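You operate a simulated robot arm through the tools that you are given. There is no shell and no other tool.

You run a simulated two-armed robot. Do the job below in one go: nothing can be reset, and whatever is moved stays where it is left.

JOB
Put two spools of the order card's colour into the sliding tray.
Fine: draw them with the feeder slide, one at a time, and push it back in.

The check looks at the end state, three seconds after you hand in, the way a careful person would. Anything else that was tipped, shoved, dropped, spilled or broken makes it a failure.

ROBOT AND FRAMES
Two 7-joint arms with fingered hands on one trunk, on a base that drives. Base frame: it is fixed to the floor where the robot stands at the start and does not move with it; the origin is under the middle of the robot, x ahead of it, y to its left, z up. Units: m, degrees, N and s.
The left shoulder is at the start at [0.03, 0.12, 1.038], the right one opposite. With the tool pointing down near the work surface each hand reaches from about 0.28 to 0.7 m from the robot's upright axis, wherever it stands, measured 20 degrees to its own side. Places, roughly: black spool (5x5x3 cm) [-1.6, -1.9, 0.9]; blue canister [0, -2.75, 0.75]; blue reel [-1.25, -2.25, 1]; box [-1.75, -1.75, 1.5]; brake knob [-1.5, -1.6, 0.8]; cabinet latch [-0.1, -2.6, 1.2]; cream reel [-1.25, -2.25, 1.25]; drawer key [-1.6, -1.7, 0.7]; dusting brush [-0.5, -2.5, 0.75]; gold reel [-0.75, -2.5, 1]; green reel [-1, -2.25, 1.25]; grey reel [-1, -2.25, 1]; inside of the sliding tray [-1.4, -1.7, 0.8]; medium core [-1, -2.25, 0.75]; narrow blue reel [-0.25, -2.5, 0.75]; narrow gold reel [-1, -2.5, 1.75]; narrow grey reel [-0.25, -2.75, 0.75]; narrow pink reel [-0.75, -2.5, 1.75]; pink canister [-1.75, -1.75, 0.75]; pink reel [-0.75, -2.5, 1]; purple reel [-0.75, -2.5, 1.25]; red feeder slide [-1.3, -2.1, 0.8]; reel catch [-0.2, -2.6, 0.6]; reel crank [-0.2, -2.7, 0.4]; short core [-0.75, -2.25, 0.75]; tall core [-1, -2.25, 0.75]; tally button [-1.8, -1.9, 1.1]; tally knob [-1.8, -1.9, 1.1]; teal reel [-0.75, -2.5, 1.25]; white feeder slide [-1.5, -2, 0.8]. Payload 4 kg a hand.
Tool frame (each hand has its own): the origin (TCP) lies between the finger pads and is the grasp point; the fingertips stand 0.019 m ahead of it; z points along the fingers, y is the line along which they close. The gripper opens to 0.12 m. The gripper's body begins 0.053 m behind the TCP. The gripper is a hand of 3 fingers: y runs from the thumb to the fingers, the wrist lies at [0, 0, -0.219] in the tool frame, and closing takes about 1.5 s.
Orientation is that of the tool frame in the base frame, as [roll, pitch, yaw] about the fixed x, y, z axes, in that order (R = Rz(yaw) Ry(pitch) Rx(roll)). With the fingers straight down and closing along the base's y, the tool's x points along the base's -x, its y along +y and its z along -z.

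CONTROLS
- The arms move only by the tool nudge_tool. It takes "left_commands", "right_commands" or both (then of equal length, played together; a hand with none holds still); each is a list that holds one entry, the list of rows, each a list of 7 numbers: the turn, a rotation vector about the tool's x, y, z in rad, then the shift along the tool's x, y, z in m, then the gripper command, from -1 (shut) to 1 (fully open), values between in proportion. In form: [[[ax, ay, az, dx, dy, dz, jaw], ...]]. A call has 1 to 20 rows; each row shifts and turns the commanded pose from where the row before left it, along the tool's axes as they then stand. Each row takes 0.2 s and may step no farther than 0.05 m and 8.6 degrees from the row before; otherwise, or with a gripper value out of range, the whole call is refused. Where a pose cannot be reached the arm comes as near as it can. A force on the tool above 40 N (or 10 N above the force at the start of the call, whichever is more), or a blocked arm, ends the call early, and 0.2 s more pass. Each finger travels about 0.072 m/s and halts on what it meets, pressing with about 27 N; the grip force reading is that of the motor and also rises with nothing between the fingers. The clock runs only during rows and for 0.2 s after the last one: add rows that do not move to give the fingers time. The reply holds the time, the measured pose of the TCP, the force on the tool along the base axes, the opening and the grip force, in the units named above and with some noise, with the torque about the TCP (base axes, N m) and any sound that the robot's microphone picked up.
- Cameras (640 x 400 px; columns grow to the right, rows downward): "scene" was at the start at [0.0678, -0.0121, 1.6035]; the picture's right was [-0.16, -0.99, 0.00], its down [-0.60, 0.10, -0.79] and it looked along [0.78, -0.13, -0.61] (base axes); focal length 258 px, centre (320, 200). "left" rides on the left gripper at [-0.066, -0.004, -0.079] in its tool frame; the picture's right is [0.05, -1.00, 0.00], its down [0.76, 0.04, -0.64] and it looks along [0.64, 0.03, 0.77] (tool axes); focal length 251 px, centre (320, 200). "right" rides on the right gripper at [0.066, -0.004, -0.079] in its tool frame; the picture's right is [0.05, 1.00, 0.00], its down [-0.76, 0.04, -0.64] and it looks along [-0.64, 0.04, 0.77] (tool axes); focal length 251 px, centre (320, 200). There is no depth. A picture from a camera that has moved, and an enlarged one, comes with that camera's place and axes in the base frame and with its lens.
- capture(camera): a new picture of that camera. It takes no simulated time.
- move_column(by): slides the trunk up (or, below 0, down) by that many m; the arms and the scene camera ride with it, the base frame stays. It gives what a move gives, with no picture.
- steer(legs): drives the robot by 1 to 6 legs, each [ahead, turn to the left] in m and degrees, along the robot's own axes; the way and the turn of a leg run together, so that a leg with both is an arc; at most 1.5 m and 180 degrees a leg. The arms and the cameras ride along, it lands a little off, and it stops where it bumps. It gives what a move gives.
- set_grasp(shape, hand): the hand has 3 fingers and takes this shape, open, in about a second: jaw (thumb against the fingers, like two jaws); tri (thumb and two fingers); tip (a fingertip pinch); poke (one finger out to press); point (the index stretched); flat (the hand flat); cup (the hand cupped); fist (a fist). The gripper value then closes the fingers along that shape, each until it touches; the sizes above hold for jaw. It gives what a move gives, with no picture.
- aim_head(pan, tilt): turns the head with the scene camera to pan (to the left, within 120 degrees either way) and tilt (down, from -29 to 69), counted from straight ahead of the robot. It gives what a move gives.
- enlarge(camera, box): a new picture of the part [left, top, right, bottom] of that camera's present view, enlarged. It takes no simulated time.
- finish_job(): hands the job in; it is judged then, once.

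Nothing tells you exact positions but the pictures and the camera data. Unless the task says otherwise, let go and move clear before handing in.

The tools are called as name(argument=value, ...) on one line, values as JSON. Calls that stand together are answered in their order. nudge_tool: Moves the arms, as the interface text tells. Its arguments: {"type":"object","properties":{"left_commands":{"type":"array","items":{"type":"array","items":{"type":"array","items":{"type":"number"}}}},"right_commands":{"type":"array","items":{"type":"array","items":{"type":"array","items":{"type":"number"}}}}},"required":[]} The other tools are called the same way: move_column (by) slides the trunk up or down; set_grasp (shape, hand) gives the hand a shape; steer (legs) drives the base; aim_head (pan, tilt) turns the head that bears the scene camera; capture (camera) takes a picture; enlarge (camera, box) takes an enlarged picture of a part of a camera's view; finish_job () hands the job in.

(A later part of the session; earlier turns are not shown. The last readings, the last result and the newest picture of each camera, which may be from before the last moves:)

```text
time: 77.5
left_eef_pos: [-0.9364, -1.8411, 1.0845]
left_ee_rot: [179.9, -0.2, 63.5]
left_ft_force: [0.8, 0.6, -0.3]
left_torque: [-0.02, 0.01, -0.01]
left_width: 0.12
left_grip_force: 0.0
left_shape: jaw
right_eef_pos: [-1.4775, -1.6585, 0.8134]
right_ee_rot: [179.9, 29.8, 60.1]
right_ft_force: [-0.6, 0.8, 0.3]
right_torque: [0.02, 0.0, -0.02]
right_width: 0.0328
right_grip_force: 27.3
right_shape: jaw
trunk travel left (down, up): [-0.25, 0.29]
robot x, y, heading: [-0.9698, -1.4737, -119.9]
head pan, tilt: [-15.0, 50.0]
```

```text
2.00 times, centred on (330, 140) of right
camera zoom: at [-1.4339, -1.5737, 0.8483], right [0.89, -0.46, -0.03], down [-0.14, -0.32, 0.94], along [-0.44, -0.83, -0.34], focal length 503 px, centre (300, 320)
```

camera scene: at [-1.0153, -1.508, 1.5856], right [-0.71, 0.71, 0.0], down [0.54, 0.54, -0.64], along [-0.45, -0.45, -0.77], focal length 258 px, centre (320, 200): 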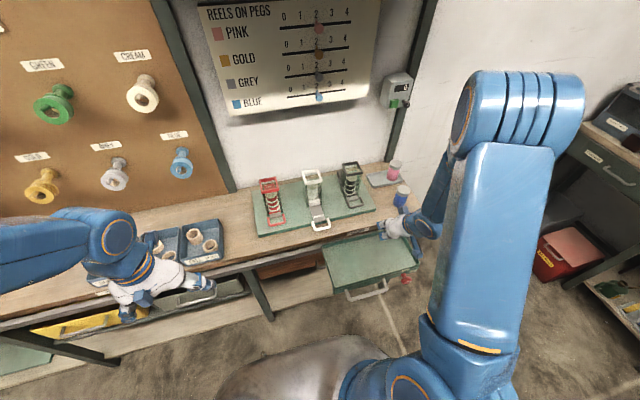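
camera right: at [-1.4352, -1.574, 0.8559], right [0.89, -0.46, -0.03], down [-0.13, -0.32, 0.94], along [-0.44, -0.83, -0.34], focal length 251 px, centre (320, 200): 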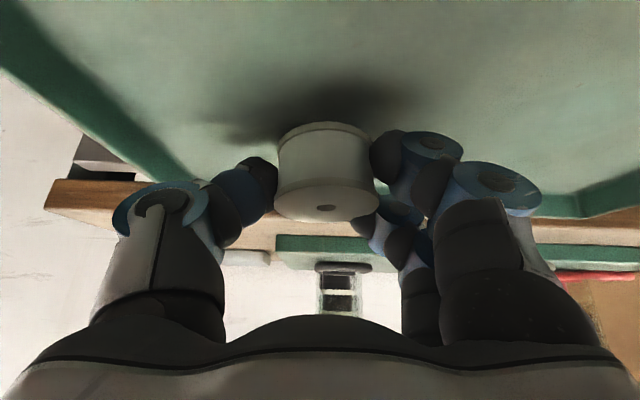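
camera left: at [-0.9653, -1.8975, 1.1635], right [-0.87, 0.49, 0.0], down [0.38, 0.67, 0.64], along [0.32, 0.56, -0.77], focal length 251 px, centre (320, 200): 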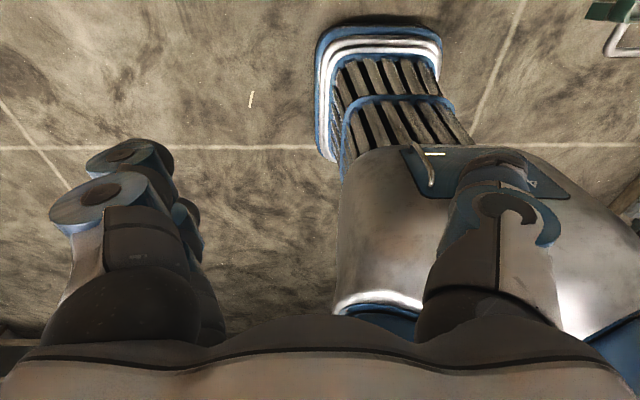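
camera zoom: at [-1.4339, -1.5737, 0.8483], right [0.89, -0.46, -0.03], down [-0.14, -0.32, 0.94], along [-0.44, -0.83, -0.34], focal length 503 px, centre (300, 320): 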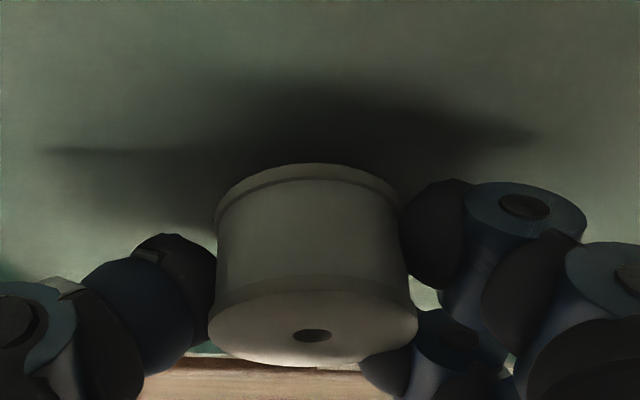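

nudge_tool(right_commands=[[[0, 0, 0, 0.001, 0, 0.00173, -0.5], [0, 0, 0, 0.001, 0, 0.00173, -0.5], [0, 0, 0, 0, 0, 0, -0.5]]])

enlarge(camera="right", box=[180, 40, 480, 240])

enlarge(camera="scene", box=[310, 190, 450, 310])

```text
time: 78.2
left_eef_pos: [-0.9362, -1.841, 1.0847]
left_ee_rot: [179.9, -0.2, 63.4]
left_ft_force: [0.2, -0.3, -0.3]
left_torque: [-0.04, 0.03, -0.02]
left_width: 0.1198
left_grip_force: 0.0
left_shape: jaw
right_eef_pos: [-1.4792, -1.6581, 0.8093]
right_ee_rot: [179.9, 29.8, 60.0]
right_ft_force: [0.5, 0.2, -0.5]
right_torque: [-0.01, 0.0, -0.02]
right_width: 0.0326
right_grip_force: 26.7
right_shape: jaw
trunk travel left (down, up): [-0.25, 0.29]
robot x, y, heading: [-0.9762, -1.4675, -120.2]
head pan, tilt: [-15.0, 50.0]
```

```text
2.00 times, centred on (330, 140) of right
camera zoom: at [-1.4351, -1.5725, 0.8446], right [0.89, -0.46, -0.03], down [-0.14, -0.32, 0.94], along [-0.44, -0.83, -0.34], focal length 503 px, centre (300, 320)
```

zoom: 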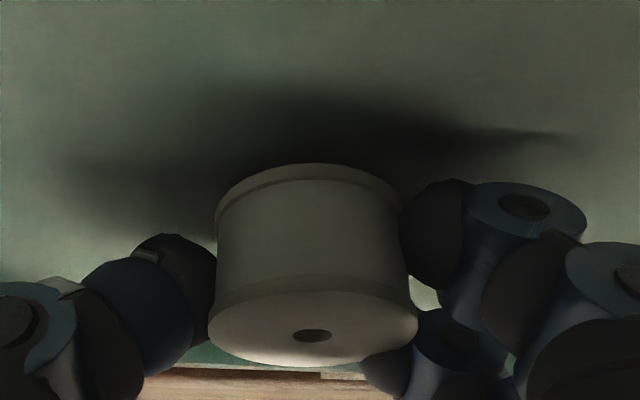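

```text
3.33 times, centred on (380, 250) of scene
camera zoom: at [-1.0156, -1.5073, 1.5856], right [-0.71, 0.71, 0.0], down [0.54, 0.54, -0.64], along [-0.45, -0.45, -0.77], focal length 858 px, centre (120, 33)
```

zoom: 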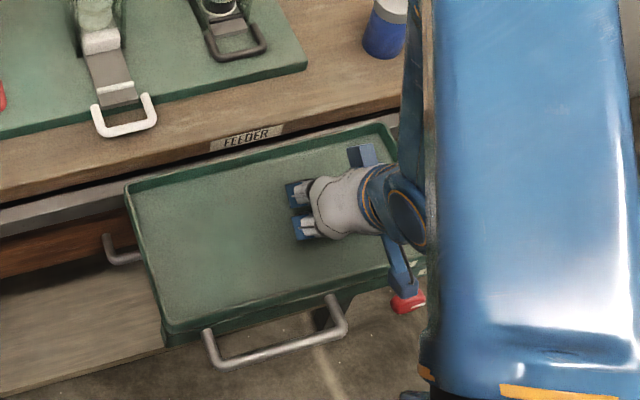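

The camera bracket of the hand comes near above the brake knob here, so I raise slightly and shift the spool 5 cm left within the tray to keep well clear of the knob.

nudge_tool(right_commands=[[[0, 0, 0, -0.003, 0, -0.0052, -0.5], [0, 0, 0, -0.003, 0.025, -0.0016, -0.5], [0, 0, 0, 0, 0.025, 0, -0.5], [0, 0, 0, 0, 0, 0, -0.5]]])

capture(camera="right")

enlarge(camera="scene", box=[310, 190, 450, 310])

```text
time: 79.2
left_eef_pos: [-0.9362, -1.8412, 1.0835]
left_ee_rot: [179.9, 0.0, 63.4]
left_ft_force: [0.4, 0.1, 0.6]
left_torque: [-0.02, 0.03, 0.01]
left_width: 0.1201
left_grip_force: 0.0
left_shape: jaw
right_eef_pos: [-1.4367, -1.684, 0.8178]
right_ee_rot: [-180.0, 29.8, 60.2]
right_ft_force: [-0.5, 0.4, -0.1]
right_torque: [0.02, 0.01, 0.0]
right_width: 0.0328
right_grip_force: 27.2
right_shape: jaw
trunk travel left (down, up): [-0.25, 0.29]
robot x, y, heading: [-0.9734, -1.476, -119.8]
head pan, tilt: [-15.0, 50.0]
```

```text
taken
camera right: at [-1.3937, -1.5992, 0.8524], right [0.89, -0.46, -0.03], down [-0.14, -0.32, 0.94], along [-0.44, -0.83, -0.34], focal length 251 px, centre (320, 200)
```

right: 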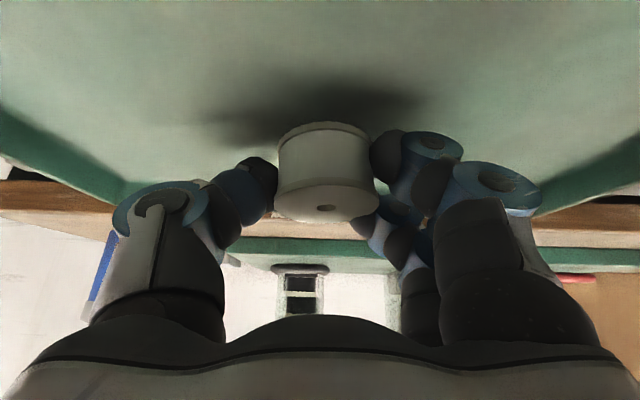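

```text
3.33 times, centred on (380, 250) of scene
camera zoom: at [-1.0159, -1.5071, 1.5856], right [-0.71, 0.71, 0.0], down [0.54, 0.54, -0.64], along [-0.45, -0.45, -0.77], focal length 858 px, centre (120, 33)
```

zoom: 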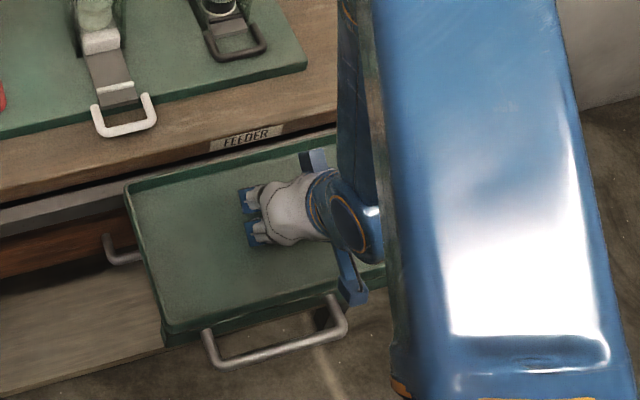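

Now the hand is clear of the knob, over the tray's middle (t≈0.40). I lower in small steps until the spool touches the floor.

nudge_tool(right_commands=[[[0, 0, 0, 0.0015, 0, 0.0026, -0.5], [0, 0, 0, 0.0015, 0, 0.0026, -0.5], [0, 0, 0, 0.0015, 0, 0.0026, -0.5], [0, 0, 0, 0.001, 0, 0.00173, -0.5], [0, 0, 0, 0, 0, 0, -0.5]]])

enlarge(camera="right", box=[180, 40, 480, 240])

```text
time: 80.5
left_eef_pos: [-0.9363, -1.8414, 1.0838]
left_ee_rot: [179.9, 0.1, 63.4]
left_ft_force: [-0.2, -1.0, -0.1]
left_torque: [-0.01, 0.01, 0.03]
left_width: 0.1201
left_grip_force: 0.1
left_shape: jaw
right_eef_pos: [-1.4354, -1.6837, 0.808]
right_ee_rot: [180.0, 29.9, 60.2]
right_ft_force: [1.2, 1.0, 4.6]
right_torque: [0.01, -0.12, 0.03]
right_width: 0.0328
right_grip_force: 26.7
right_shape: jaw
trunk travel left (down, up): [-0.25, 0.29]
robot x, y, heading: [-0.9704, -1.4733, -119.8]
head pan, tilt: [-15.0, 50.0]
```

```text
2.00 times, centred on (330, 140) of right
camera zoom: at [-1.3916, -1.5989, 0.8423], right [0.89, -0.46, -0.03], down [-0.13, -0.32, 0.94], along [-0.44, -0.83, -0.34], focal length 503 px, centre (300, 320)
```

zoom: 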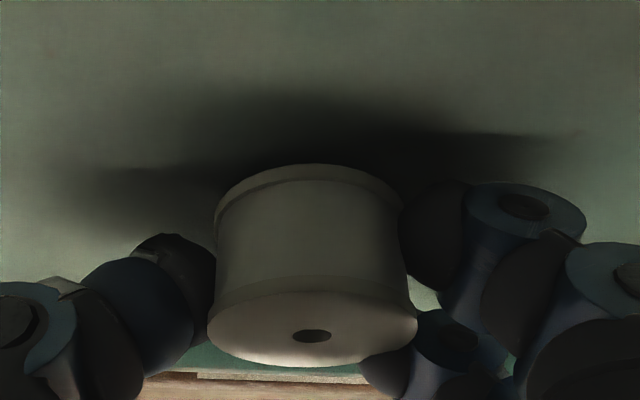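

The spool touches the tray floor (4.6 N). I open the fingers gently, raising 2 mm so that the tips do not scrape.

nudge_tool(right_commands=[[[0, 0, 0, -0.001, 0, -0.00173, -0.3], [0, 0, 0, 0, 0, 0, 0], [0, 0, 0, 0, 0, 0, 0.3], [0, 0, 0, 0, 0, 0, 0.6], [0, 0, 0, 0, 0, 0, 1], [0, 0, 0, 0, 0, 0, 1], [0, 0, 0, 0, 0, 0, 1]]])

capture(camera="right")

```text
time: 82.0
left_eef_pos: [-0.9377, -1.8422, 1.084]
left_ee_rot: [179.8, -0.1, 63.5]
left_ft_force: [-0.6, 0.0, 1.0]
left_torque: [0.02, 0.01, 0.0]
left_width: 0.1199
left_grip_force: 0.0
left_shape: jaw
right_eef_pos: [-1.4348, -1.6836, 0.8094]
right_ee_rot: [-180.0, 29.8, 60.2]
right_ft_force: [0.0, 0.3, -0.1]
right_torque: [0.05, -0.03, 0.01]
right_width: 0.12
right_grip_force: 0.1
right_shape: jaw
trunk travel left (down, up): [-0.25, 0.29]
robot x, y, heading: [-0.9717, -1.4694, -119.9]
head pan, tilt: [-15.0, 50.0]
```

```text
taken
camera right: at [-1.3919, -1.5995, 0.8441], right [0.89, -0.46, -0.03], down [-0.14, -0.32, 0.94], along [-0.44, -0.83, -0.34], focal length 251 px, centre (320, 200)
```

right: 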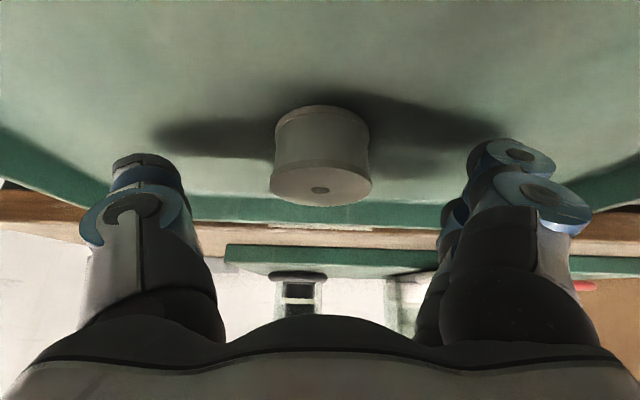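

The first spool stands upright in the tray and the hand is free. I lift off and go back above the drawn loop to push the slide in.

nudge_tool(right_commands=[[[0, 0, 0, -0.01, 0, -0.01732, 1], [0, 0, 0, -0.015, 0, -0.026, 1], [0, 0, 0, -0.015, 0, -0.026, 1], [0, 0, 0, -0.015, 0, -0.026, 1], [0, 0, 0, -0.01662, 0.0276, 0.0096, 1], [0, 0, 0, -0.01662, 0.0276, 0.0096, 1], [0, 0, 0, -0.01662, 0.0276, 0.0096, 1], [0, 0, 0, -0.01662, 0.0276, 0.0096, 1], [0, 0, 0, -0.01662, 0.0276, 0.0096, 1], [0, 0, 0, 0, 0, 0, 1]]])

capture(camera="right")

enlarge(camera="scene", box=[270, 160, 430, 310])

```text
time: 84.2
left_eef_pos: [-0.9361, -1.8414, 1.0852]
left_ee_rot: [179.9, 0.0, 63.4]
left_ft_force: [0.0, 0.5, 0.3]
left_torque: [0.01, 0.04, -0.01]
left_width: 0.12
left_grip_force: 0.0
left_shape: jaw
right_eef_pos: [-1.3657, -1.8393, 0.9152]
right_ee_rot: [179.9, 29.8, 60.1]
right_ft_force: [-0.2, 0.5, 0.3]
right_torque: [0.0, 0.02, -0.02]
right_width: 0.1197
right_grip_force: 0.0
right_shape: jaw
trunk travel left (down, up): [-0.25, 0.29]
robot x, y, heading: [-0.971, -1.4752, -120.1]
head pan, tilt: [-15.0, 50.0]
```

```text
taken
camera right: at [-1.3214, -1.7537, 0.9496], right [0.89, -0.46, -0.03], down [-0.14, -0.32, 0.94], along [-0.44, -0.83, -0.34], focal length 251 px, centre (320, 200)
```

right: 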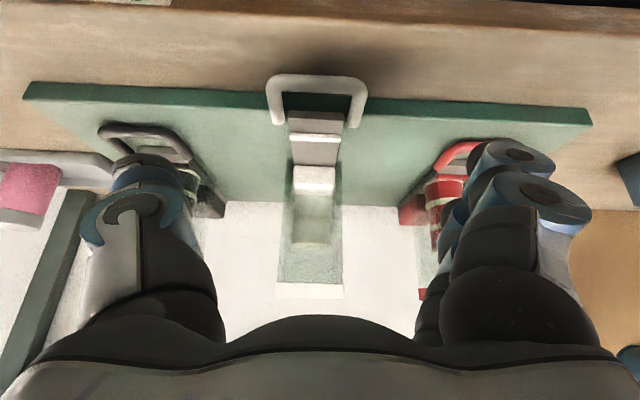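

```text
2.67 times, centred on (350, 235) of scene
camera zoom: at [-1.0161, -1.5067, 1.5856], right [-0.71, 0.71, 0.0], down [0.54, 0.54, -0.64], along [-0.45, -0.46, -0.77], focal length 687 px, centre (240, 107)
```

zoom: 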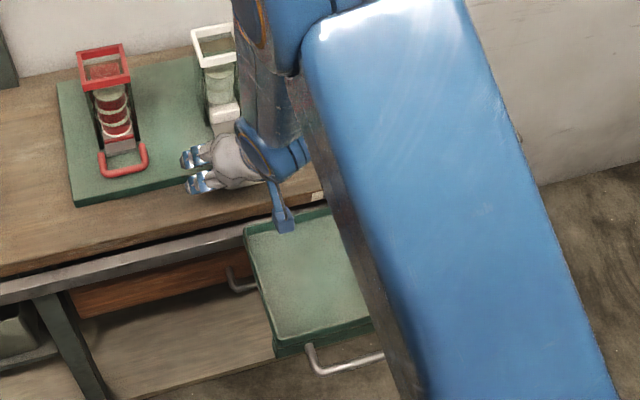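

The drawn, now empty slide's bar is at n≈2.31, centred under the hand. I go down around the loop.

nudge_tool(right_commands=[[[0, 0, 0, -0.0012, -0.0004, 0.01935, 1], [0, 0, 0, -0.0012, -0.0004, 0.01935, 1], [0, 0, 0, -0.0012, -0.0004, 0.01935, 1], [0, 0, 0, -0.0012, -0.0004, 0.01935, 1], [0, 0, 0, 0, 0, 0, 1]]])

capture(camera="right")

```text
time: 85.5
left_eef_pos: [-0.9365, -1.8419, 1.0856]
left_ee_rot: [179.8, 0.0, 63.3]
left_ft_force: [-0.3, 0.5, -1.6]
left_torque: [-0.06, 0.0, 0.02]
left_width: 0.1202
left_grip_force: 0.0
left_shape: jaw
right_eef_pos: [-1.3875, -1.8706, 0.8541]
right_ee_rot: [180.0, 29.8, 60.2]
right_ft_force: [0.1, -0.1, 0.6]
right_torque: [-0.02, 0.01, -0.04]
right_width: 0.1199
right_grip_force: 0.1
right_shape: jaw
trunk travel left (down, up): [-0.25, 0.29]
robot x, y, heading: [-0.9713, -1.4683, -119.8]
head pan, tilt: [-15.0, 50.0]
```

```text
taken
camera right: at [-1.3442, -1.785, 0.8892], right [0.89, -0.46, -0.03], down [-0.14, -0.32, 0.94], along [-0.44, -0.83, -0.34], focal length 251 px, centre (320, 200)
```

right: 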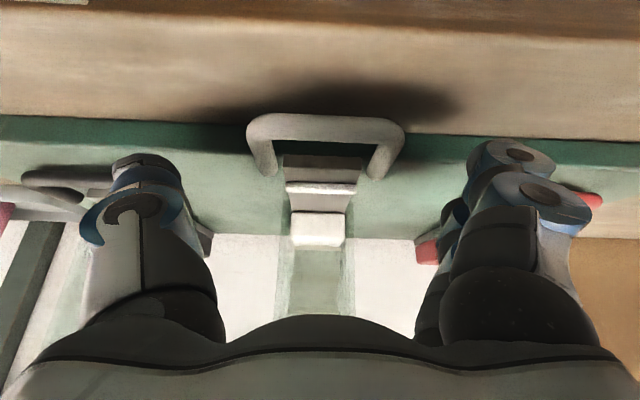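

The loop lies between the open fingers, 2 mm to one side. I correct by 2 mm, lower 3.5 mm and close on it as before.

nudge_tool(right_commands=[[[0, 0, 0, 0, 0.002, 0.004, 0.6], [0, 0, 0, 0, 0, 0, 0.2], [0, 0, 0, 0, 0, 0, 0], [0, 0, 0, 0, 0, 0, -0.2], [0, 0, 0, 0, 0, 0, -0.4], [0, 0, 0, 0, 0, 0, -0.4], [0, 0, 0, 0, 0, 0, -0.4], [0, 0, 0, 0, 0, 0, -0.4]]])

capture(camera="right")

```text
time: 87.2
left_eef_pos: [-0.9368, -1.8401, 1.0847]
left_ee_rot: [179.8, -0.1, 63.4]
left_ft_force: [-0.9, -0.7, 0.3]
left_torque: [0.02, 0.03, -0.03]
left_width: 0.1201
left_grip_force: 0.1
left_shape: jaw
right_eef_pos: [-1.3882, -1.8731, 0.851]
right_ee_rot: [-180.0, 29.8, 60.2]
right_ft_force: [-5.6, 2.5, 3.8]
right_torque: [0.04, 0.1, -0.1]
right_width: 0.0297
right_grip_force: 26.9
right_shape: jaw
trunk travel left (down, up): [-0.25, 0.29]
robot x, y, heading: [-0.9697, -1.4714, -119.9]
head pan, tilt: [-15.0, 50.0]
```

```text
taken
camera right: at [-1.3445, -1.7879, 0.8859], right [0.89, -0.46, -0.03], down [-0.14, -0.32, 0.94], along [-0.44, -0.83, -0.34], focal length 251 px, centre (320, 200)
```

right: 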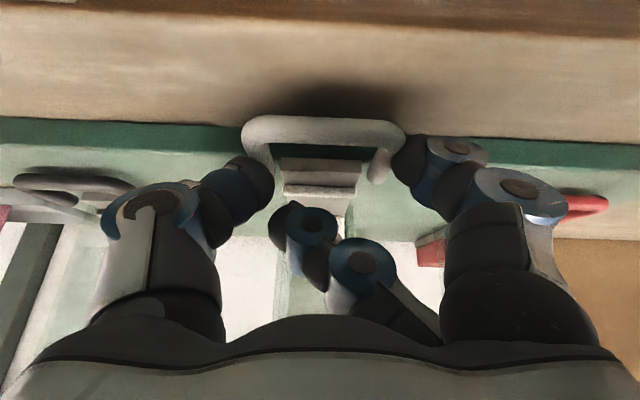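

The loop is gripped again. I push the empty slide back in 6 cm, straight towards the wall.

nudge_tool(right_commands=[[[0, 0, 0, -0.00433, 0, 0.0025, -0.4], [0, 0, 0, -0.00433, 0, 0.0025, -0.4], [0, 0, 0, -0.00433, 0, 0.0025, -0.4], [0, 0, 0, -0.00433, 0, 0.0025, -0.4], [0, 0, 0, -0.00433, 0, 0.0025, -0.4], [0, 0, 0, -0.00433, 0, 0.0025, -0.4], [0, 0, 0, -0.00433, 0, 0.0025, -0.4], [0, 0, 0, -0.00433, 0, 0.0025, -0.4], [0, 0, 0, -0.00433, 0, 0.0025, -0.4], [0, 0, 0, -0.00433, 0, 0.0025, -0.4], [0, 0, 0, -0.00433, 0, 0.0025, -0.4], [0, 0, 0, 0, 0, 0, -0.4]]])

capture(camera="right")

```text
time: 89.8
left_eef_pos: [-0.9378, -1.8405, 1.0853]
left_ee_rot: [180.0, 0.1, 63.4]
left_ft_force: [0.5, 0.2, 0.4]
left_torque: [0.01, -0.02, -0.01]
left_width: 0.1199
left_grip_force: 0.1
left_shape: jaw
right_eef_pos: [-1.4117, -1.9222, 0.8521]
right_ee_rot: [179.9, 29.9, 60.1]
right_ft_force: [-12.0, 6.9, 8.3]
right_torque: [0.26, 0.55, -0.19]
right_width: 0.0294
right_grip_force: 26.7
right_shape: jaw
trunk travel left (down, up): [-0.25, 0.29]
robot x, y, heading: [-0.9746, -1.4714, -119.9]
head pan, tilt: [-15.0, 50.0]
```

```text
taken
camera right: at [-1.3698, -1.8374, 0.8861], right [0.89, -0.46, -0.03], down [-0.13, -0.32, 0.94], along [-0.44, -0.83, -0.34], focal length 251 px, centre (320, 200)
```

right: 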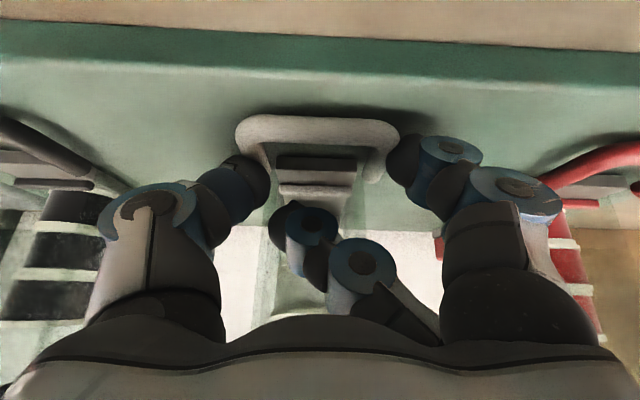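

The slide is nearly home (n≈2.371, home was about 2.376) with no pushing resistance. I push the last millimetres until it seats.

nudge_tool(right_commands=[[[0, 0, 0, -0.0026, -0.001, 0.0015, -0.4], [0, 0, 0, -0.0026, -0.001, 0.0015, -0.4], [0, 0, 0, 0, 0, 0, -0.4]]])

capture(camera="right")

```text
time: 90.7
left_eef_pos: [-0.9362, -1.8401, 1.0851]
left_ee_rot: [179.9, 0.0, 63.4]
left_ft_force: [0.0, 0.3, 0.9]
left_torque: [0.04, -0.01, -0.01]
left_width: 0.1198
left_grip_force: 0.0
left_shape: jaw
right_eef_pos: [-1.4166, -1.9273, 0.8511]
right_ee_rot: [180.0, 29.8, 60.2]
right_ft_force: [-5.2, 5.0, 7.6]
right_torque: [0.2, 0.22, -0.22]
right_width: 0.0296
right_grip_force: 27.4
right_shape: jaw
trunk travel left (down, up): [-0.25, 0.29]
robot x, y, heading: [-0.972, -1.4707, -119.8]
head pan, tilt: [-15.0, 50.0]
```

```text
taken
camera right: at [-1.3735, -1.8422, 0.8861], right [0.89, -0.46, -0.03], down [-0.14, -0.32, 0.94], along [-0.44, -0.83, -0.34], focal length 251 px, centre (320, 200)
```

right: 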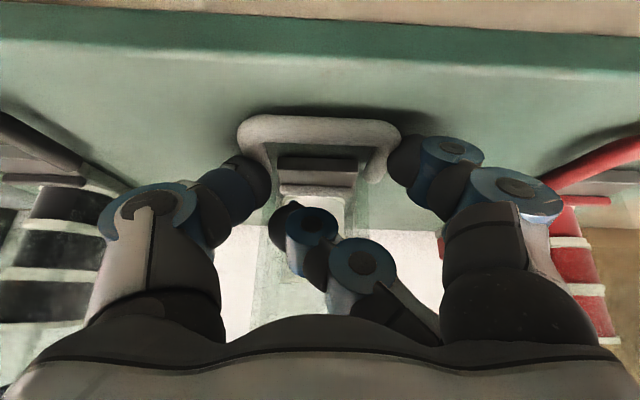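

nudge_tool(right_commands=[[[0, 0, 0, -0.0026, 0, 0.0015, -0.4], [0, 0, 0, 0, 0, 0, -0.4]]])

capture(camera="right")

enlarge(camera="scene", box=[270, 160, 360, 230])

```text
time: 91.2
left_eef_pos: [-0.9354, -1.8392, 1.0845]
left_ee_rot: [179.9, 0.2, 63.5]
left_ft_force: [0.3, -0.1, -0.1]
left_torque: [0.01, -0.04, -0.02]
left_width: 0.1201
left_grip_force: 0.1
left_shape: jaw
right_eef_pos: [-1.4174, -1.9284, 0.8512]
right_ee_rot: [179.8, 29.8, 60.2]
right_ft_force: [0.1, 11.9, 8.8]
right_torque: [0.24, -0.03, -0.43]
right_width: 0.0299
right_grip_force: 26.9
right_shape: jaw
trunk travel left (down, up): [-0.25, 0.29]
robot x, y, heading: [-0.9753, -1.4711, -120.0]
head pan, tilt: [-15.0, 50.0]
```

```text
taken
camera right: at [-1.3745, -1.8427, 0.8858], right [0.89, -0.46, -0.03], down [-0.14, -0.32, 0.94], along [-0.44, -0.83, -0.34], focal length 251 px, centre (320, 200)
```

right: 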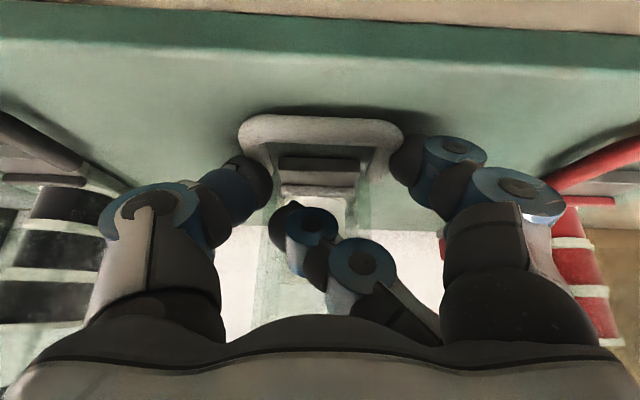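

```text
5.71 times, centred on (315, 195) of scene
camera zoom: at [-1.0146, -1.5047, 1.5858], right [-0.71, 0.71, 0.0], down [0.54, 0.54, -0.64], along [-0.45, -0.46, -0.77], focal length 1471 px, centre (349, 229)
```

zoom: 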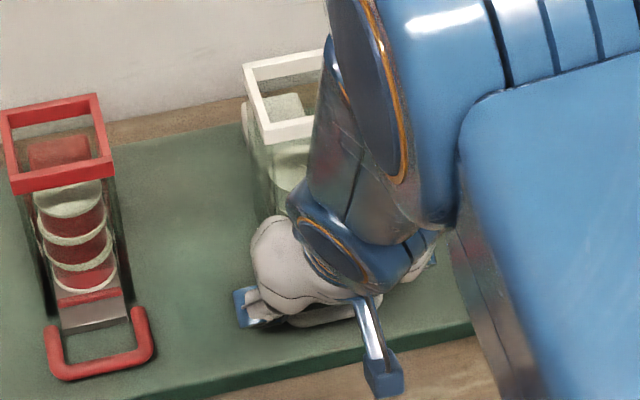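

The slide is seated (10 N against the stop), so the next spool should have dropped into the pocket. I keep the grip and draw the slide out again, slowly.

nudge_tool(right_commands=[[[0, 0, 0, 0, 0, 0, -0.4], [0, 0, 0, 0, 0, 0, -0.4], [0, 0, 0, 0.00433, 0, -0.0025, -0.4], [0, 0, 0, 0.00433, 0, -0.0025, -0.4], [0, 0, 0, 0.00433, 0, -0.0025, -0.4], [0, 0, 0, 0.00433, 0, -0.0025, -0.4], [0, 0, 0, 0.00433, 0, -0.0025, -0.4], [0, 0, 0, 0.00433, 0, -0.0025, -0.4], [0, 0, 0, 0.00433, 0, -0.0025, -0.4], [0, 0, 0, 0.00433, 0, -0.0025, -0.4], [0, 0, 0, 0.00433, 0, -0.0025, -0.4], [0, 0, 0, 0.00433, 0, -0.0025, -0.4], [0, 0, 0, 0.00433, 0, -0.0025, -0.4], [0, 0, 0, 0.00433, 0, -0.0025, -0.4], [0, 0, 0, 0.00433, 0, -0.0025, -0.4], [0, 0, 0, 0, 0, 0, -0.4]]])

capture(camera="right")

```text
time: 94.7
left_eef_pos: [-0.9363, -1.8404, 1.0851]
left_ee_rot: [179.9, 0.1, 63.4]
left_ft_force: [0.4, -0.5, 0.5]
left_torque: [-0.01, 0.0, 0.01]
left_width: 0.12
left_grip_force: 0.0
left_shape: jaw
right_eef_pos: [-1.3865, -1.8739, 0.8509]
right_ee_rot: [180.0, 30.0, 60.1]
right_ft_force: [-9.3, 2.3, 12.8]
right_torque: [0.13, 0.37, -0.06]
right_width: 0.0296
right_grip_force: 27.3
right_shape: jaw
trunk travel left (down, up): [-0.25, 0.29]
robot x, y, heading: [-0.9717, -1.4689, -120.0]
head pan, tilt: [-15.0, 50.0]
```

```text
taken
camera right: at [-1.3436, -1.7879, 0.8857], right [0.89, -0.46, -0.03], down [-0.13, -0.32, 0.94], along [-0.44, -0.83, -0.34], focal length 251 px, centre (320, 200)
```

right: 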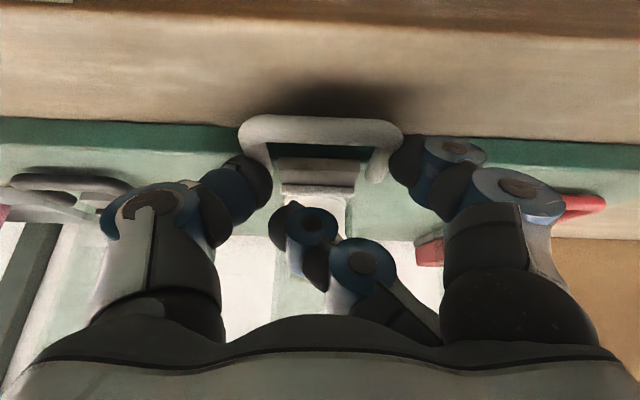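

The slide is out about 6.2 cm again. I pull 3 mm more to reach the stop, then ease off, open and lift.

nudge_tool(right_commands=[[[0, 0, 0, 0.0026, 0, -0.0015, -0.4], [0, 0, 0, 0, 0, 0, -0.4]]])

```text
time: 95.2
left_eef_pos: [-0.9372, -1.8422, 1.0842]
left_ee_rot: [179.9, -0.1, 63.4]
left_ft_force: [0.7, -1.0, -0.1]
left_torque: [0.01, -0.01, 0.01]
left_width: 0.12
left_grip_force: 0.0
left_shape: jaw
right_eef_pos: [-1.3864, -1.8711, 0.8515]
right_ee_rot: [179.9, 30.1, 60.1]
right_ft_force: [-15.9, -5.4, 10.4]
right_torque: [0.01, 0.57, 0.14]
right_width: 0.0294
right_grip_force: 26.7
right_shape: jaw
trunk travel left (down, up): [-0.25, 0.29]
robot x, y, heading: [-0.9708, -1.4714, -119.9]
head pan, tilt: [-15.0, 50.0]
```

Resistance of about 13 N: the slide is at its stop. I ease off, open and lift away.

nudge_tool(right_commands=[[[0, 0, 0, -0.002, 0, 0.0012, -0.4], [0, 0, 0, 0, 0, 0, 0.2], [0, 0, 0, 0, 0, 0, 0.6], [0, 0, 0, 0, 0, 0, 1], [0, 0, 0, 0, 0, 0, 1], [0, 0, 0, 0, 0, 0, 1], [0, 0, 0, 0, 0, 0, 1], [0, 0, 0, -0.015, 0, -0.026, 1], [0, 0, 0, -0.015, 0, -0.026, 1], [0, 0, 0, -0.006, 0, -0.0104, 1], [0, 0, 0, 0, 0, 0, 1]]])

capture(camera="right")

```text
time: 97.7
left_eef_pos: [-0.9367, -1.8416, 1.0855]
left_ee_rot: [179.8, -0.1, 63.5]
left_ft_force: [-0.1, 0.0, -0.3]
left_torque: [-0.01, 0.01, 0.0]
left_width: 0.1202
left_grip_force: 0.0
left_shape: jaw
right_eef_pos: [-1.385, -1.8723, 0.922]
right_ee_rot: [-180.0, 29.8, 60.2]
right_ft_force: [-0.3, -1.0, 0.4]
right_torque: [0.0, -0.02, -0.01]
right_width: 0.1199
right_grip_force: 0.0
right_shape: jaw
trunk travel left (down, up): [-0.25, 0.29]
robot x, y, heading: [-0.9717, -1.4659, -119.8]
head pan, tilt: [-15.0, 50.0]
```

```text
taken
camera right: at [-1.3426, -1.7877, 0.9576], right [0.89, -0.46, -0.03], down [-0.14, -0.32, 0.94], along [-0.44, -0.83, -0.34], focal length 251 px, centre (320, 200)
```

right: 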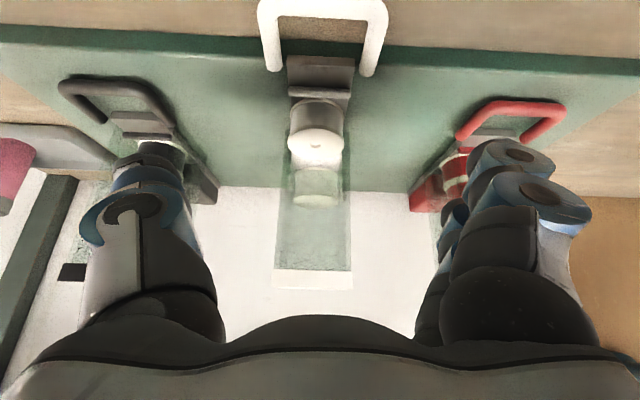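

A second white spool has come out, top centre again near n=2.39, t=0.266. I approach it the same way as the first.

nudge_tool(right_commands=[[[0, 0, 0, -0.0117, -0.001, 0.0058, 1], [0, 0, 0, -0.0117, -0.001, 0.0058, 1], [0, 0, 0, 0, 0, 0.0195, 1], [0, 0, 0, 0, 0, 0.0195, 1], [0, 0, 0, 0, 0, 0.0195, 1], [0, 0, 0, 0, 0, 0.0195, 1], [0, 0, 0, 0, 0, 0, 1]]])

capture(camera="right")

```text
time: 99.2
left_eef_pos: [-0.9368, -1.841, 1.0847]
left_ee_rot: [179.8, 0.0, 63.4]
left_ft_force: [0.4, 0.6, -0.2]
left_torque: [0.02, -0.02, 0.01]
left_width: 0.1198
left_grip_force: 0.0
left_shape: jaw
right_eef_pos: [-1.4177, -1.9298, 0.8565]
right_ee_rot: [180.0, 29.9, 60.1]
right_ft_force: [-0.1, 1.1, 0.1]
right_torque: [-0.01, -0.01, -0.02]
right_width: 0.1198
right_grip_force: 0.2
right_shape: jaw
trunk travel left (down, up): [-0.25, 0.29]
robot x, y, heading: [-0.9736, -1.4709, -119.8]
head pan, tilt: [-15.0, 50.0]
```

```text
taken
camera right: at [-1.3757, -1.845, 0.8911], right [0.89, -0.46, -0.03], down [-0.13, -0.32, 0.94], along [-0.44, -0.83, -0.34], focal length 251 px, centre (320, 200)
```

right: 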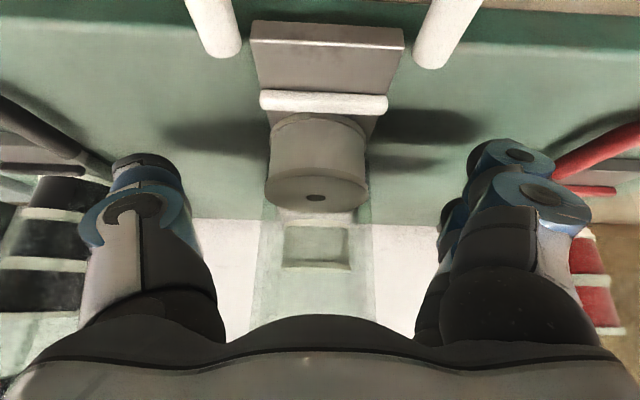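

Well placed; I correct 2–3 mm and close on the spool.

nudge_tool(right_commands=[[[0, 0, 0, 0.0024, -0.002, 0.0021, 1], [0, 0, 0, 0, 0, 0, 0.5], [0, 0, 0, 0, 0, 0, 0.1], [0, 0, 0, 0, 0, 0, -0.2], [0, 0, 0, 0, 0, 0, -0.4], [0, 0, 0, 0, 0, 0, -0.5], [0, 0, 0, 0, 0, 0, -0.5], [0, 0, 0, 0, 0, 0, -0.5]]])

capture(camera="right")

```text
time: 101.0
left_eef_pos: [-0.9359, -1.8421, 1.084]
left_ee_rot: [179.9, -0.1, 63.6]
left_ft_force: [0.0, -0.4, -0.3]
left_torque: [-0.01, 0.0, -0.01]
left_width: 0.12
left_grip_force: 0.0
left_shape: jaw
right_eef_pos: [-1.4204, -1.9271, 0.8532]
right_ee_rot: [-180.0, 29.8, 60.2]
right_ft_force: [3.7, -1.1, 1.6]
right_torque: [-0.02, -0.07, 0.11]
right_width: 0.0332
right_grip_force: 27.4
right_shape: jaw
trunk travel left (down, up): [-0.25, 0.29]
robot x, y, heading: [-0.9721, -1.4701, -119.8]
head pan, tilt: [-15.0, 50.0]
```

```text
taken
camera right: at [-1.3772, -1.8418, 0.8877], right [0.89, -0.46, -0.03], down [-0.13, -0.32, 0.94], along [-0.44, -0.83, -0.34], focal length 251 px, centre (320, 200)
```

right: 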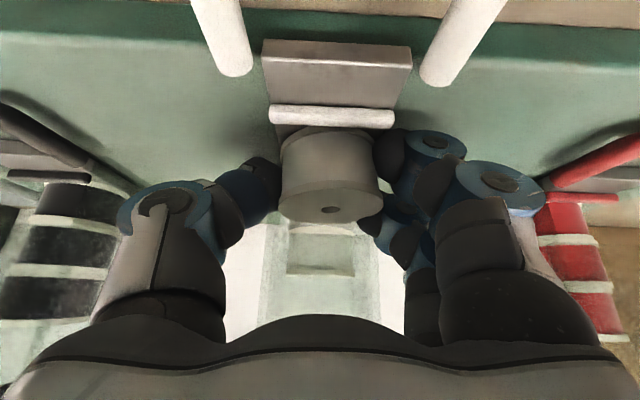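

Second spool gripped the same way. I lift it and carry it over the left part of the tray (t≈0.31), well left of the first spool.

nudge_tool(right_commands=[[[0, 0, 0, -0.005, 0, -0.00866, -0.5], [0, 0, 0, -0.0075, 0, -0.013, -0.5], [0, 0, 0, -0.01, 0, -0.01732, -0.5], [0, 0, 0, -0.0125, 0, -0.0217, -0.5], [0, 0, 0, -0.01, 0, -0.01732, -0.5], [0, 0, 0, 0.0293, -0.00725, -0.01692, -0.5], [0, 0, 0, 0.0293, -0.00725, -0.01692, -0.5], [0, 0, 0, 0.0293, -0.00725, -0.01692, -0.5], [0, 0, 0, 0.0293, -0.00725, -0.01692, -0.5], [0, 0, 0, 0.0293, -0.00725, -0.01692, -0.5], [0, 0, 0, 0.0293, -0.00725, -0.01692, -0.5], [0, 0, 0, 0, 0, 0, -0.5]]])

capture(camera="right")

enlarge(camera="scene", box=[290, 160, 450, 310])

```text
time: 103.7
left_eef_pos: [-0.9371, -1.8425, 1.0848]
left_ee_rot: [179.9, -0.1, 63.5]
left_ft_force: [-0.6, -1.4, -0.2]
left_torque: [0.0, 0.01, 0.03]
left_width: 0.1198
left_grip_force: 0.0
left_shape: jaw
right_eef_pos: [-1.3568, -1.7291, 0.9426]
right_ee_rot: [180.0, 29.8, 60.2]
right_ft_force: [0.6, -0.3, 0.7]
right_torque: [0.01, 0.01, 0.01]
right_width: 0.0321
right_grip_force: 27.1
right_shape: jaw
trunk travel left (down, up): [-0.25, 0.29]
robot x, y, heading: [-0.9723, -1.4703, -119.7]
head pan, tilt: [-15.0, 50.0]
```

```text
taken
camera right: at [-1.3137, -1.6433, 0.977], right [0.89, -0.46, -0.03], down [-0.13, -0.32, 0.94], along [-0.44, -0.83, -0.34], focal length 251 px, centre (320, 200)
```

right: 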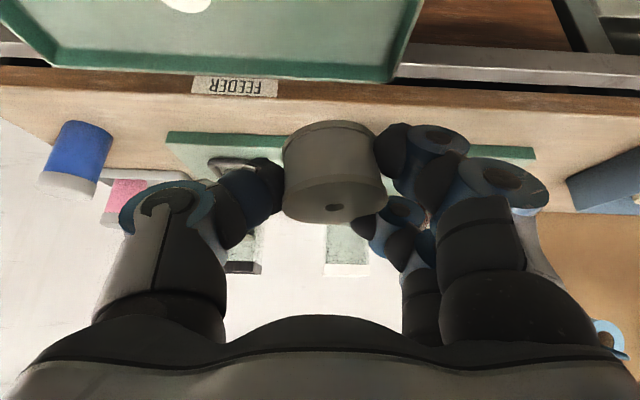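

```text
2.67 times, centred on (370, 235) of scene
camera zoom: at [-1.0158, -1.5079, 1.5856], right [-0.71, 0.71, 0.0], down [0.54, 0.54, -0.64], along [-0.45, -0.45, -0.77], focal length 687 px, centre (187, 107)
```

zoom: 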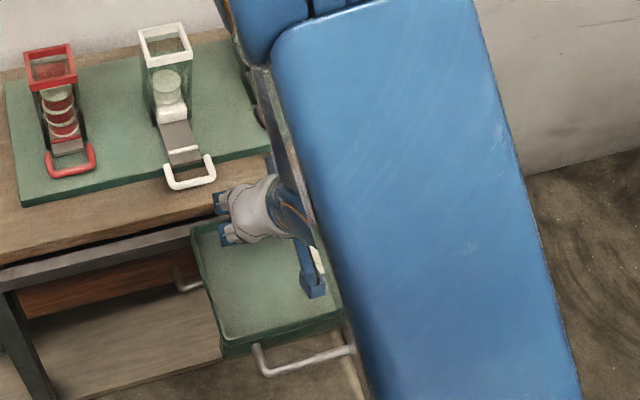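

Over the tray at t≈0.31; the first spool is to the right, out of the way. I lower to about z = 0.822.

nudge_tool(right_commands=[[[0, 0, 0, 0.015, 0, 0.026, -0.5], [0, 0, 0, 0.015, 0, 0.026, -0.5], [0, 0, 0, 0.015, 0, 0.026, -0.5], [0, 0, 0, 0.0075, 0, 0.013, -0.5], [0, 0, 0, 0.0075, 0, 0.013, -0.5], [0, 0, 0, 0, 0, 0, -0.5]]])

capture(camera="right")

```text
time: 105.0
left_eef_pos: [-0.9355, -1.8413, 1.0846]
left_ee_rot: [179.9, 0.0, 63.4]
left_ft_force: [-0.9, 0.2, -0.2]
left_torque: [-0.02, 0.02, -0.02]
left_width: 0.12
left_grip_force: 0.1
left_shape: jaw
right_eef_pos: [-1.359, -1.7279, 0.8234]
right_ee_rot: [179.9, 30.0, 60.0]
right_ft_force: [-0.3, -0.3, 0.6]
right_torque: [-0.01, -0.02, 0.0]
right_width: 0.0318
right_grip_force: 27.4
right_shape: jaw
trunk travel left (down, up): [-0.25, 0.29]
robot x, y, heading: [-0.9701, -1.4687, -120.1]
head pan, tilt: [-15.0, 50.0]
```

```text
taken
camera right: at [-1.3157, -1.6427, 0.8583], right [0.89, -0.46, -0.03], down [-0.13, -0.32, 0.94], along [-0.44, -0.83, -0.34], focal length 251 px, centre (320, 200)
```

right: 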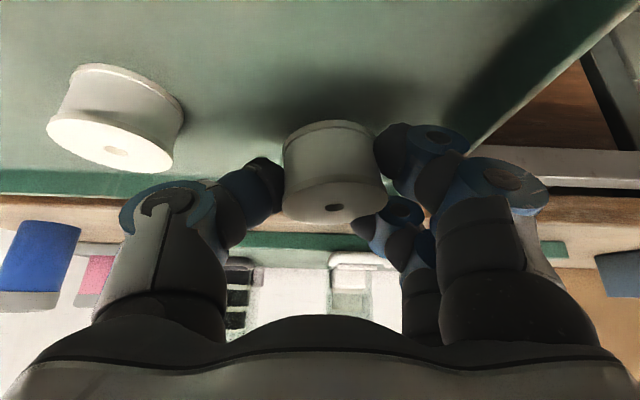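

Both sides look close: the left finger is near the tray's left wall, so I shift 7 mm to the right (the first spool is still 2 cm away from the thumb) and lower on in small steps.

nudge_tool(right_commands=[[[0, 0, 0, 0, -0.007, 0, -0.5], [0, 0, 0, 0.0015, 0, 0.0026, -0.5], [0, 0, 0, 0.0015, 0, 0.0026, -0.5], [0, 0, 0, 0.0015, 0, 0.0026, -0.5], [0, 0, 0, 0, 0, 0, -0.5]]])

capture(camera="right")

```text
time: 106.2
left_eef_pos: [-0.9368, -1.8424, 1.0839]
left_ee_rot: [179.9, 0.1, 63.5]
left_ft_force: [0.3, -1.4, -0.4]
left_torque: [0.02, 0.0, 0.01]
left_width: 0.1198
left_grip_force: 0.0
left_shape: jaw
right_eef_pos: [-1.3655, -1.7245, 0.8148]
right_ee_rot: [-180.0, 29.8, 60.2]
right_ft_force: [0.2, 0.6, -1.2]
right_torque: [-0.02, 0.02, -0.01]
right_width: 0.0321
right_grip_force: 26.8
right_shape: jaw
trunk travel left (down, up): [-0.25, 0.29]
robot x, y, heading: [-0.9707, -1.4737, -120.1]
head pan, tilt: [-15.0, 50.0]
```

```text
taken
camera right: at [-1.3218, -1.6393, 0.8499], right [0.89, -0.46, -0.03], down [-0.13, -0.32, 0.94], along [-0.44, -0.83, -0.34], focal length 251 px, centre (320, 200)
```

right: 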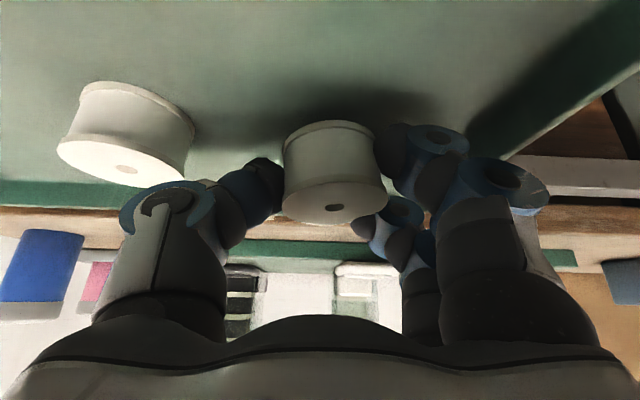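

The thumb knuckle comes close above the edge of the first spool, so I raise slightly and move the second spool 3.5 cm nearer to the robot within the tray to keep clear of it.

nudge_tool(right_commands=[[[0, 0, 0, -0.0025, 0, -0.0043, -0.5], [0, 0, 0, 0.0152, 0, -0.0088, -0.5], [0, 0, 0, 0.0152, 0, -0.0088, -0.5], [0, 0, 0, 0, 0, 0, -0.5]]])

capture(camera="right")

enlarge(camera="scene", box=[290, 160, 450, 310])

```text
time: 107.2
left_eef_pos: [-0.9358, -1.8416, 1.0838]
left_ee_rot: [179.9, 0.0, 63.5]
left_ft_force: [0.2, 0.2, 0.2]
left_torque: [0.0, 0.01, 0.02]
left_width: 0.12
left_grip_force: 0.2
left_shape: jaw
right_eef_pos: [-1.346, -1.6963, 0.8195]
right_ee_rot: [180.0, 29.9, 60.1]
right_ft_force: [0.0, -0.3, -0.3]
right_torque: [0.01, 0.0, -0.04]
right_width: 0.0318
right_grip_force: 27.0
right_shape: jaw
trunk travel left (down, up): [-0.25, 0.29]
robot x, y, heading: [-0.9722, -1.4711, -120.0]
head pan, tilt: [-15.0, 50.0]
```

```text
taken
camera right: at [-1.3032, -1.6094, 0.8548], right [0.89, -0.46, -0.03], down [-0.14, -0.32, 0.94], along [-0.44, -0.83, -0.34], focal length 251 px, centre (320, 200)
```

right: 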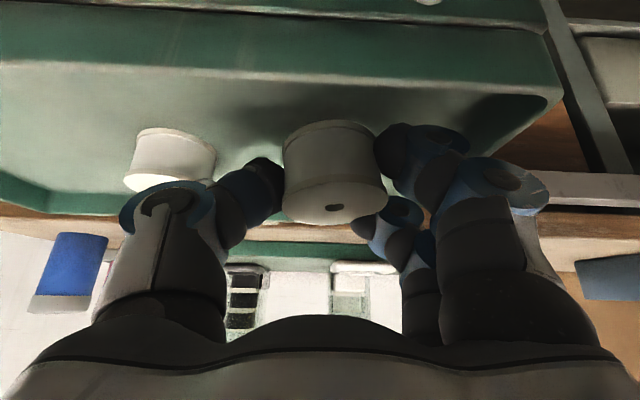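

```text
2.67 times, centred on (370, 235) of scene
camera zoom: at [-1.0157, -1.5074, 1.5856], right [-0.71, 0.71, 0.0], down [0.54, 0.54, -0.64], along [-0.45, -0.45, -0.77], focal length 687 px, centre (187, 107)
```

zoom: 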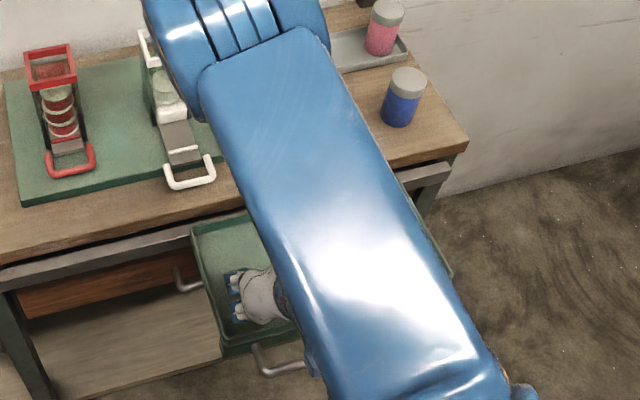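

Now the hand is clear of the first spool and of the tray walls. I lower the last centimetre.

nudge_tool(right_commands=[[[0, 0, 0, 0.0015, 0, 0.0026, -0.5], [0, 0, 0, 0.0015, 0, 0.0026, -0.5], [0, 0, 0, 0.001, 0, 0.00173, -0.5], [0, 0, 0, 0, 0, 0, -0.5]]])

capture(camera="right")

```text
time: 108.2
left_eef_pos: [-0.9364, -1.8412, 1.0844]
left_ee_rot: [179.9, -0.1, 63.6]
left_ft_force: [-0.6, -0.1, 0.7]
left_torque: [0.03, 0.01, 0.01]
left_width: 0.1197
left_grip_force: 0.1
left_shape: jaw
right_eef_pos: [-1.3452, -1.6962, 0.8109]
right_ee_rot: [-180.0, 29.8, 60.2]
right_ft_force: [0.4, 0.8, -0.2]
right_torque: [0.03, 0.01, -0.01]
right_width: 0.0325
right_grip_force: 27.2
right_shape: jaw
trunk travel left (down, up): [-0.25, 0.29]
robot x, y, heading: [-0.9702, -1.4666, -120.0]
head pan, tilt: [-15.0, 50.0]
```

```text
taken
camera right: at [-1.3021, -1.6098, 0.8473], right [0.89, -0.46, -0.03], down [-0.14, -0.32, 0.94], along [-0.44, -0.83, -0.34], focal length 251 px, centre (320, 200)
```

right: 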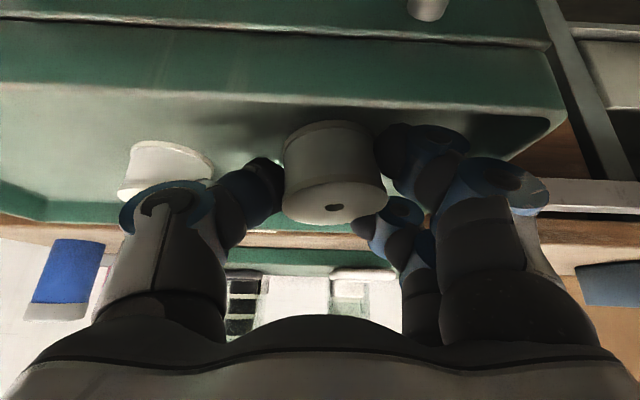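

nudge_tool(right_commands=[[[0, 0, 0, 0.001, 0, 0.00173, -0.5], [0, 0, 0, 0.0005, 0, 0.00087, -0.5], [0, 0, 0, 0, 0, 0, -0.5]]])

```text
time: 109.0
left_eef_pos: [-0.9358, -1.8413, 1.0837]
left_ee_rot: [179.8, 0.1, 63.5]
left_ft_force: [0.4, 0.0, 0.2]
left_torque: [0.01, 0.0, 0.0]
left_width: 0.12
left_grip_force: 0.2
left_shape: jaw
right_eef_pos: [-1.345, -1.6939, 0.8094]
right_ee_rot: [179.9, 29.9, 60.1]
right_ft_force: [1.3, 0.2, 5.9]
right_torque: [0.0, -0.21, -0.01]
right_width: 0.0322
right_grip_force: 27.0
right_shape: jaw
trunk travel left (down, up): [-0.25, 0.29]
robot x, y, heading: [-0.9749, -1.4724, -119.8]
head pan, tilt: [-15.0, 50.0]
```

The second spool touches the tray floor (6 N). I open the fingers only part way, to about 7 cm, so that nothing touches the wall or the first spool.

nudge_tool(right_commands=[[[0, 0, 0, -0.0005, 0, -0.00087, -0.3], [0, 0, 0, -0.0005, 0, -0.00087, -0.1], [0, 0, 0, 0, 0, 0, 0.1], [0, 0, 0, 0, 0, 0, 0.2], [0, 0, 0, 0, 0, 0, 0.2], [0, 0, 0, 0, 0, 0, 0.2]]])

capture(camera="right")

```text
time: 110.5
left_eef_pos: [-0.9358, -1.8417, 1.0835]
left_ee_rot: [179.9, 0.0, 63.5]
left_ft_force: [-0.6, 0.9, 0.5]
left_torque: [0.03, 0.02, 0.01]
left_width: 0.1202
left_grip_force: 0.1
left_shape: jaw
right_eef_pos: [-1.3451, -1.6942, 0.812]
right_ee_rot: [180.0, 29.8, 60.3]
right_ft_force: [0.3, -0.3, -0.1]
right_torque: [0.02, 0.03, 0.0]
right_width: 0.0713
right_grip_force: 0.0
right_shape: jaw
trunk travel left (down, up): [-0.25, 0.29]
robot x, y, heading: [-0.9732, -1.4695, -120.1]
head pan, tilt: [-15.0, 50.0]
```

```text
taken
camera right: at [-1.3029, -1.609, 0.8463], right [0.89, -0.46, -0.03], down [-0.14, -0.32, 0.94], along [-0.44, -0.83, -0.34], focal length 251 px, centre (320, 200)
```

right: 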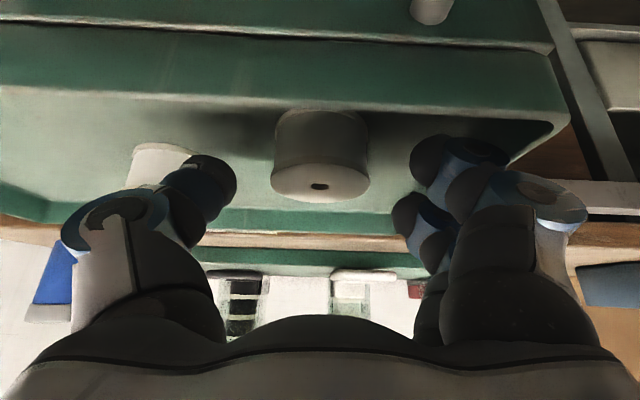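

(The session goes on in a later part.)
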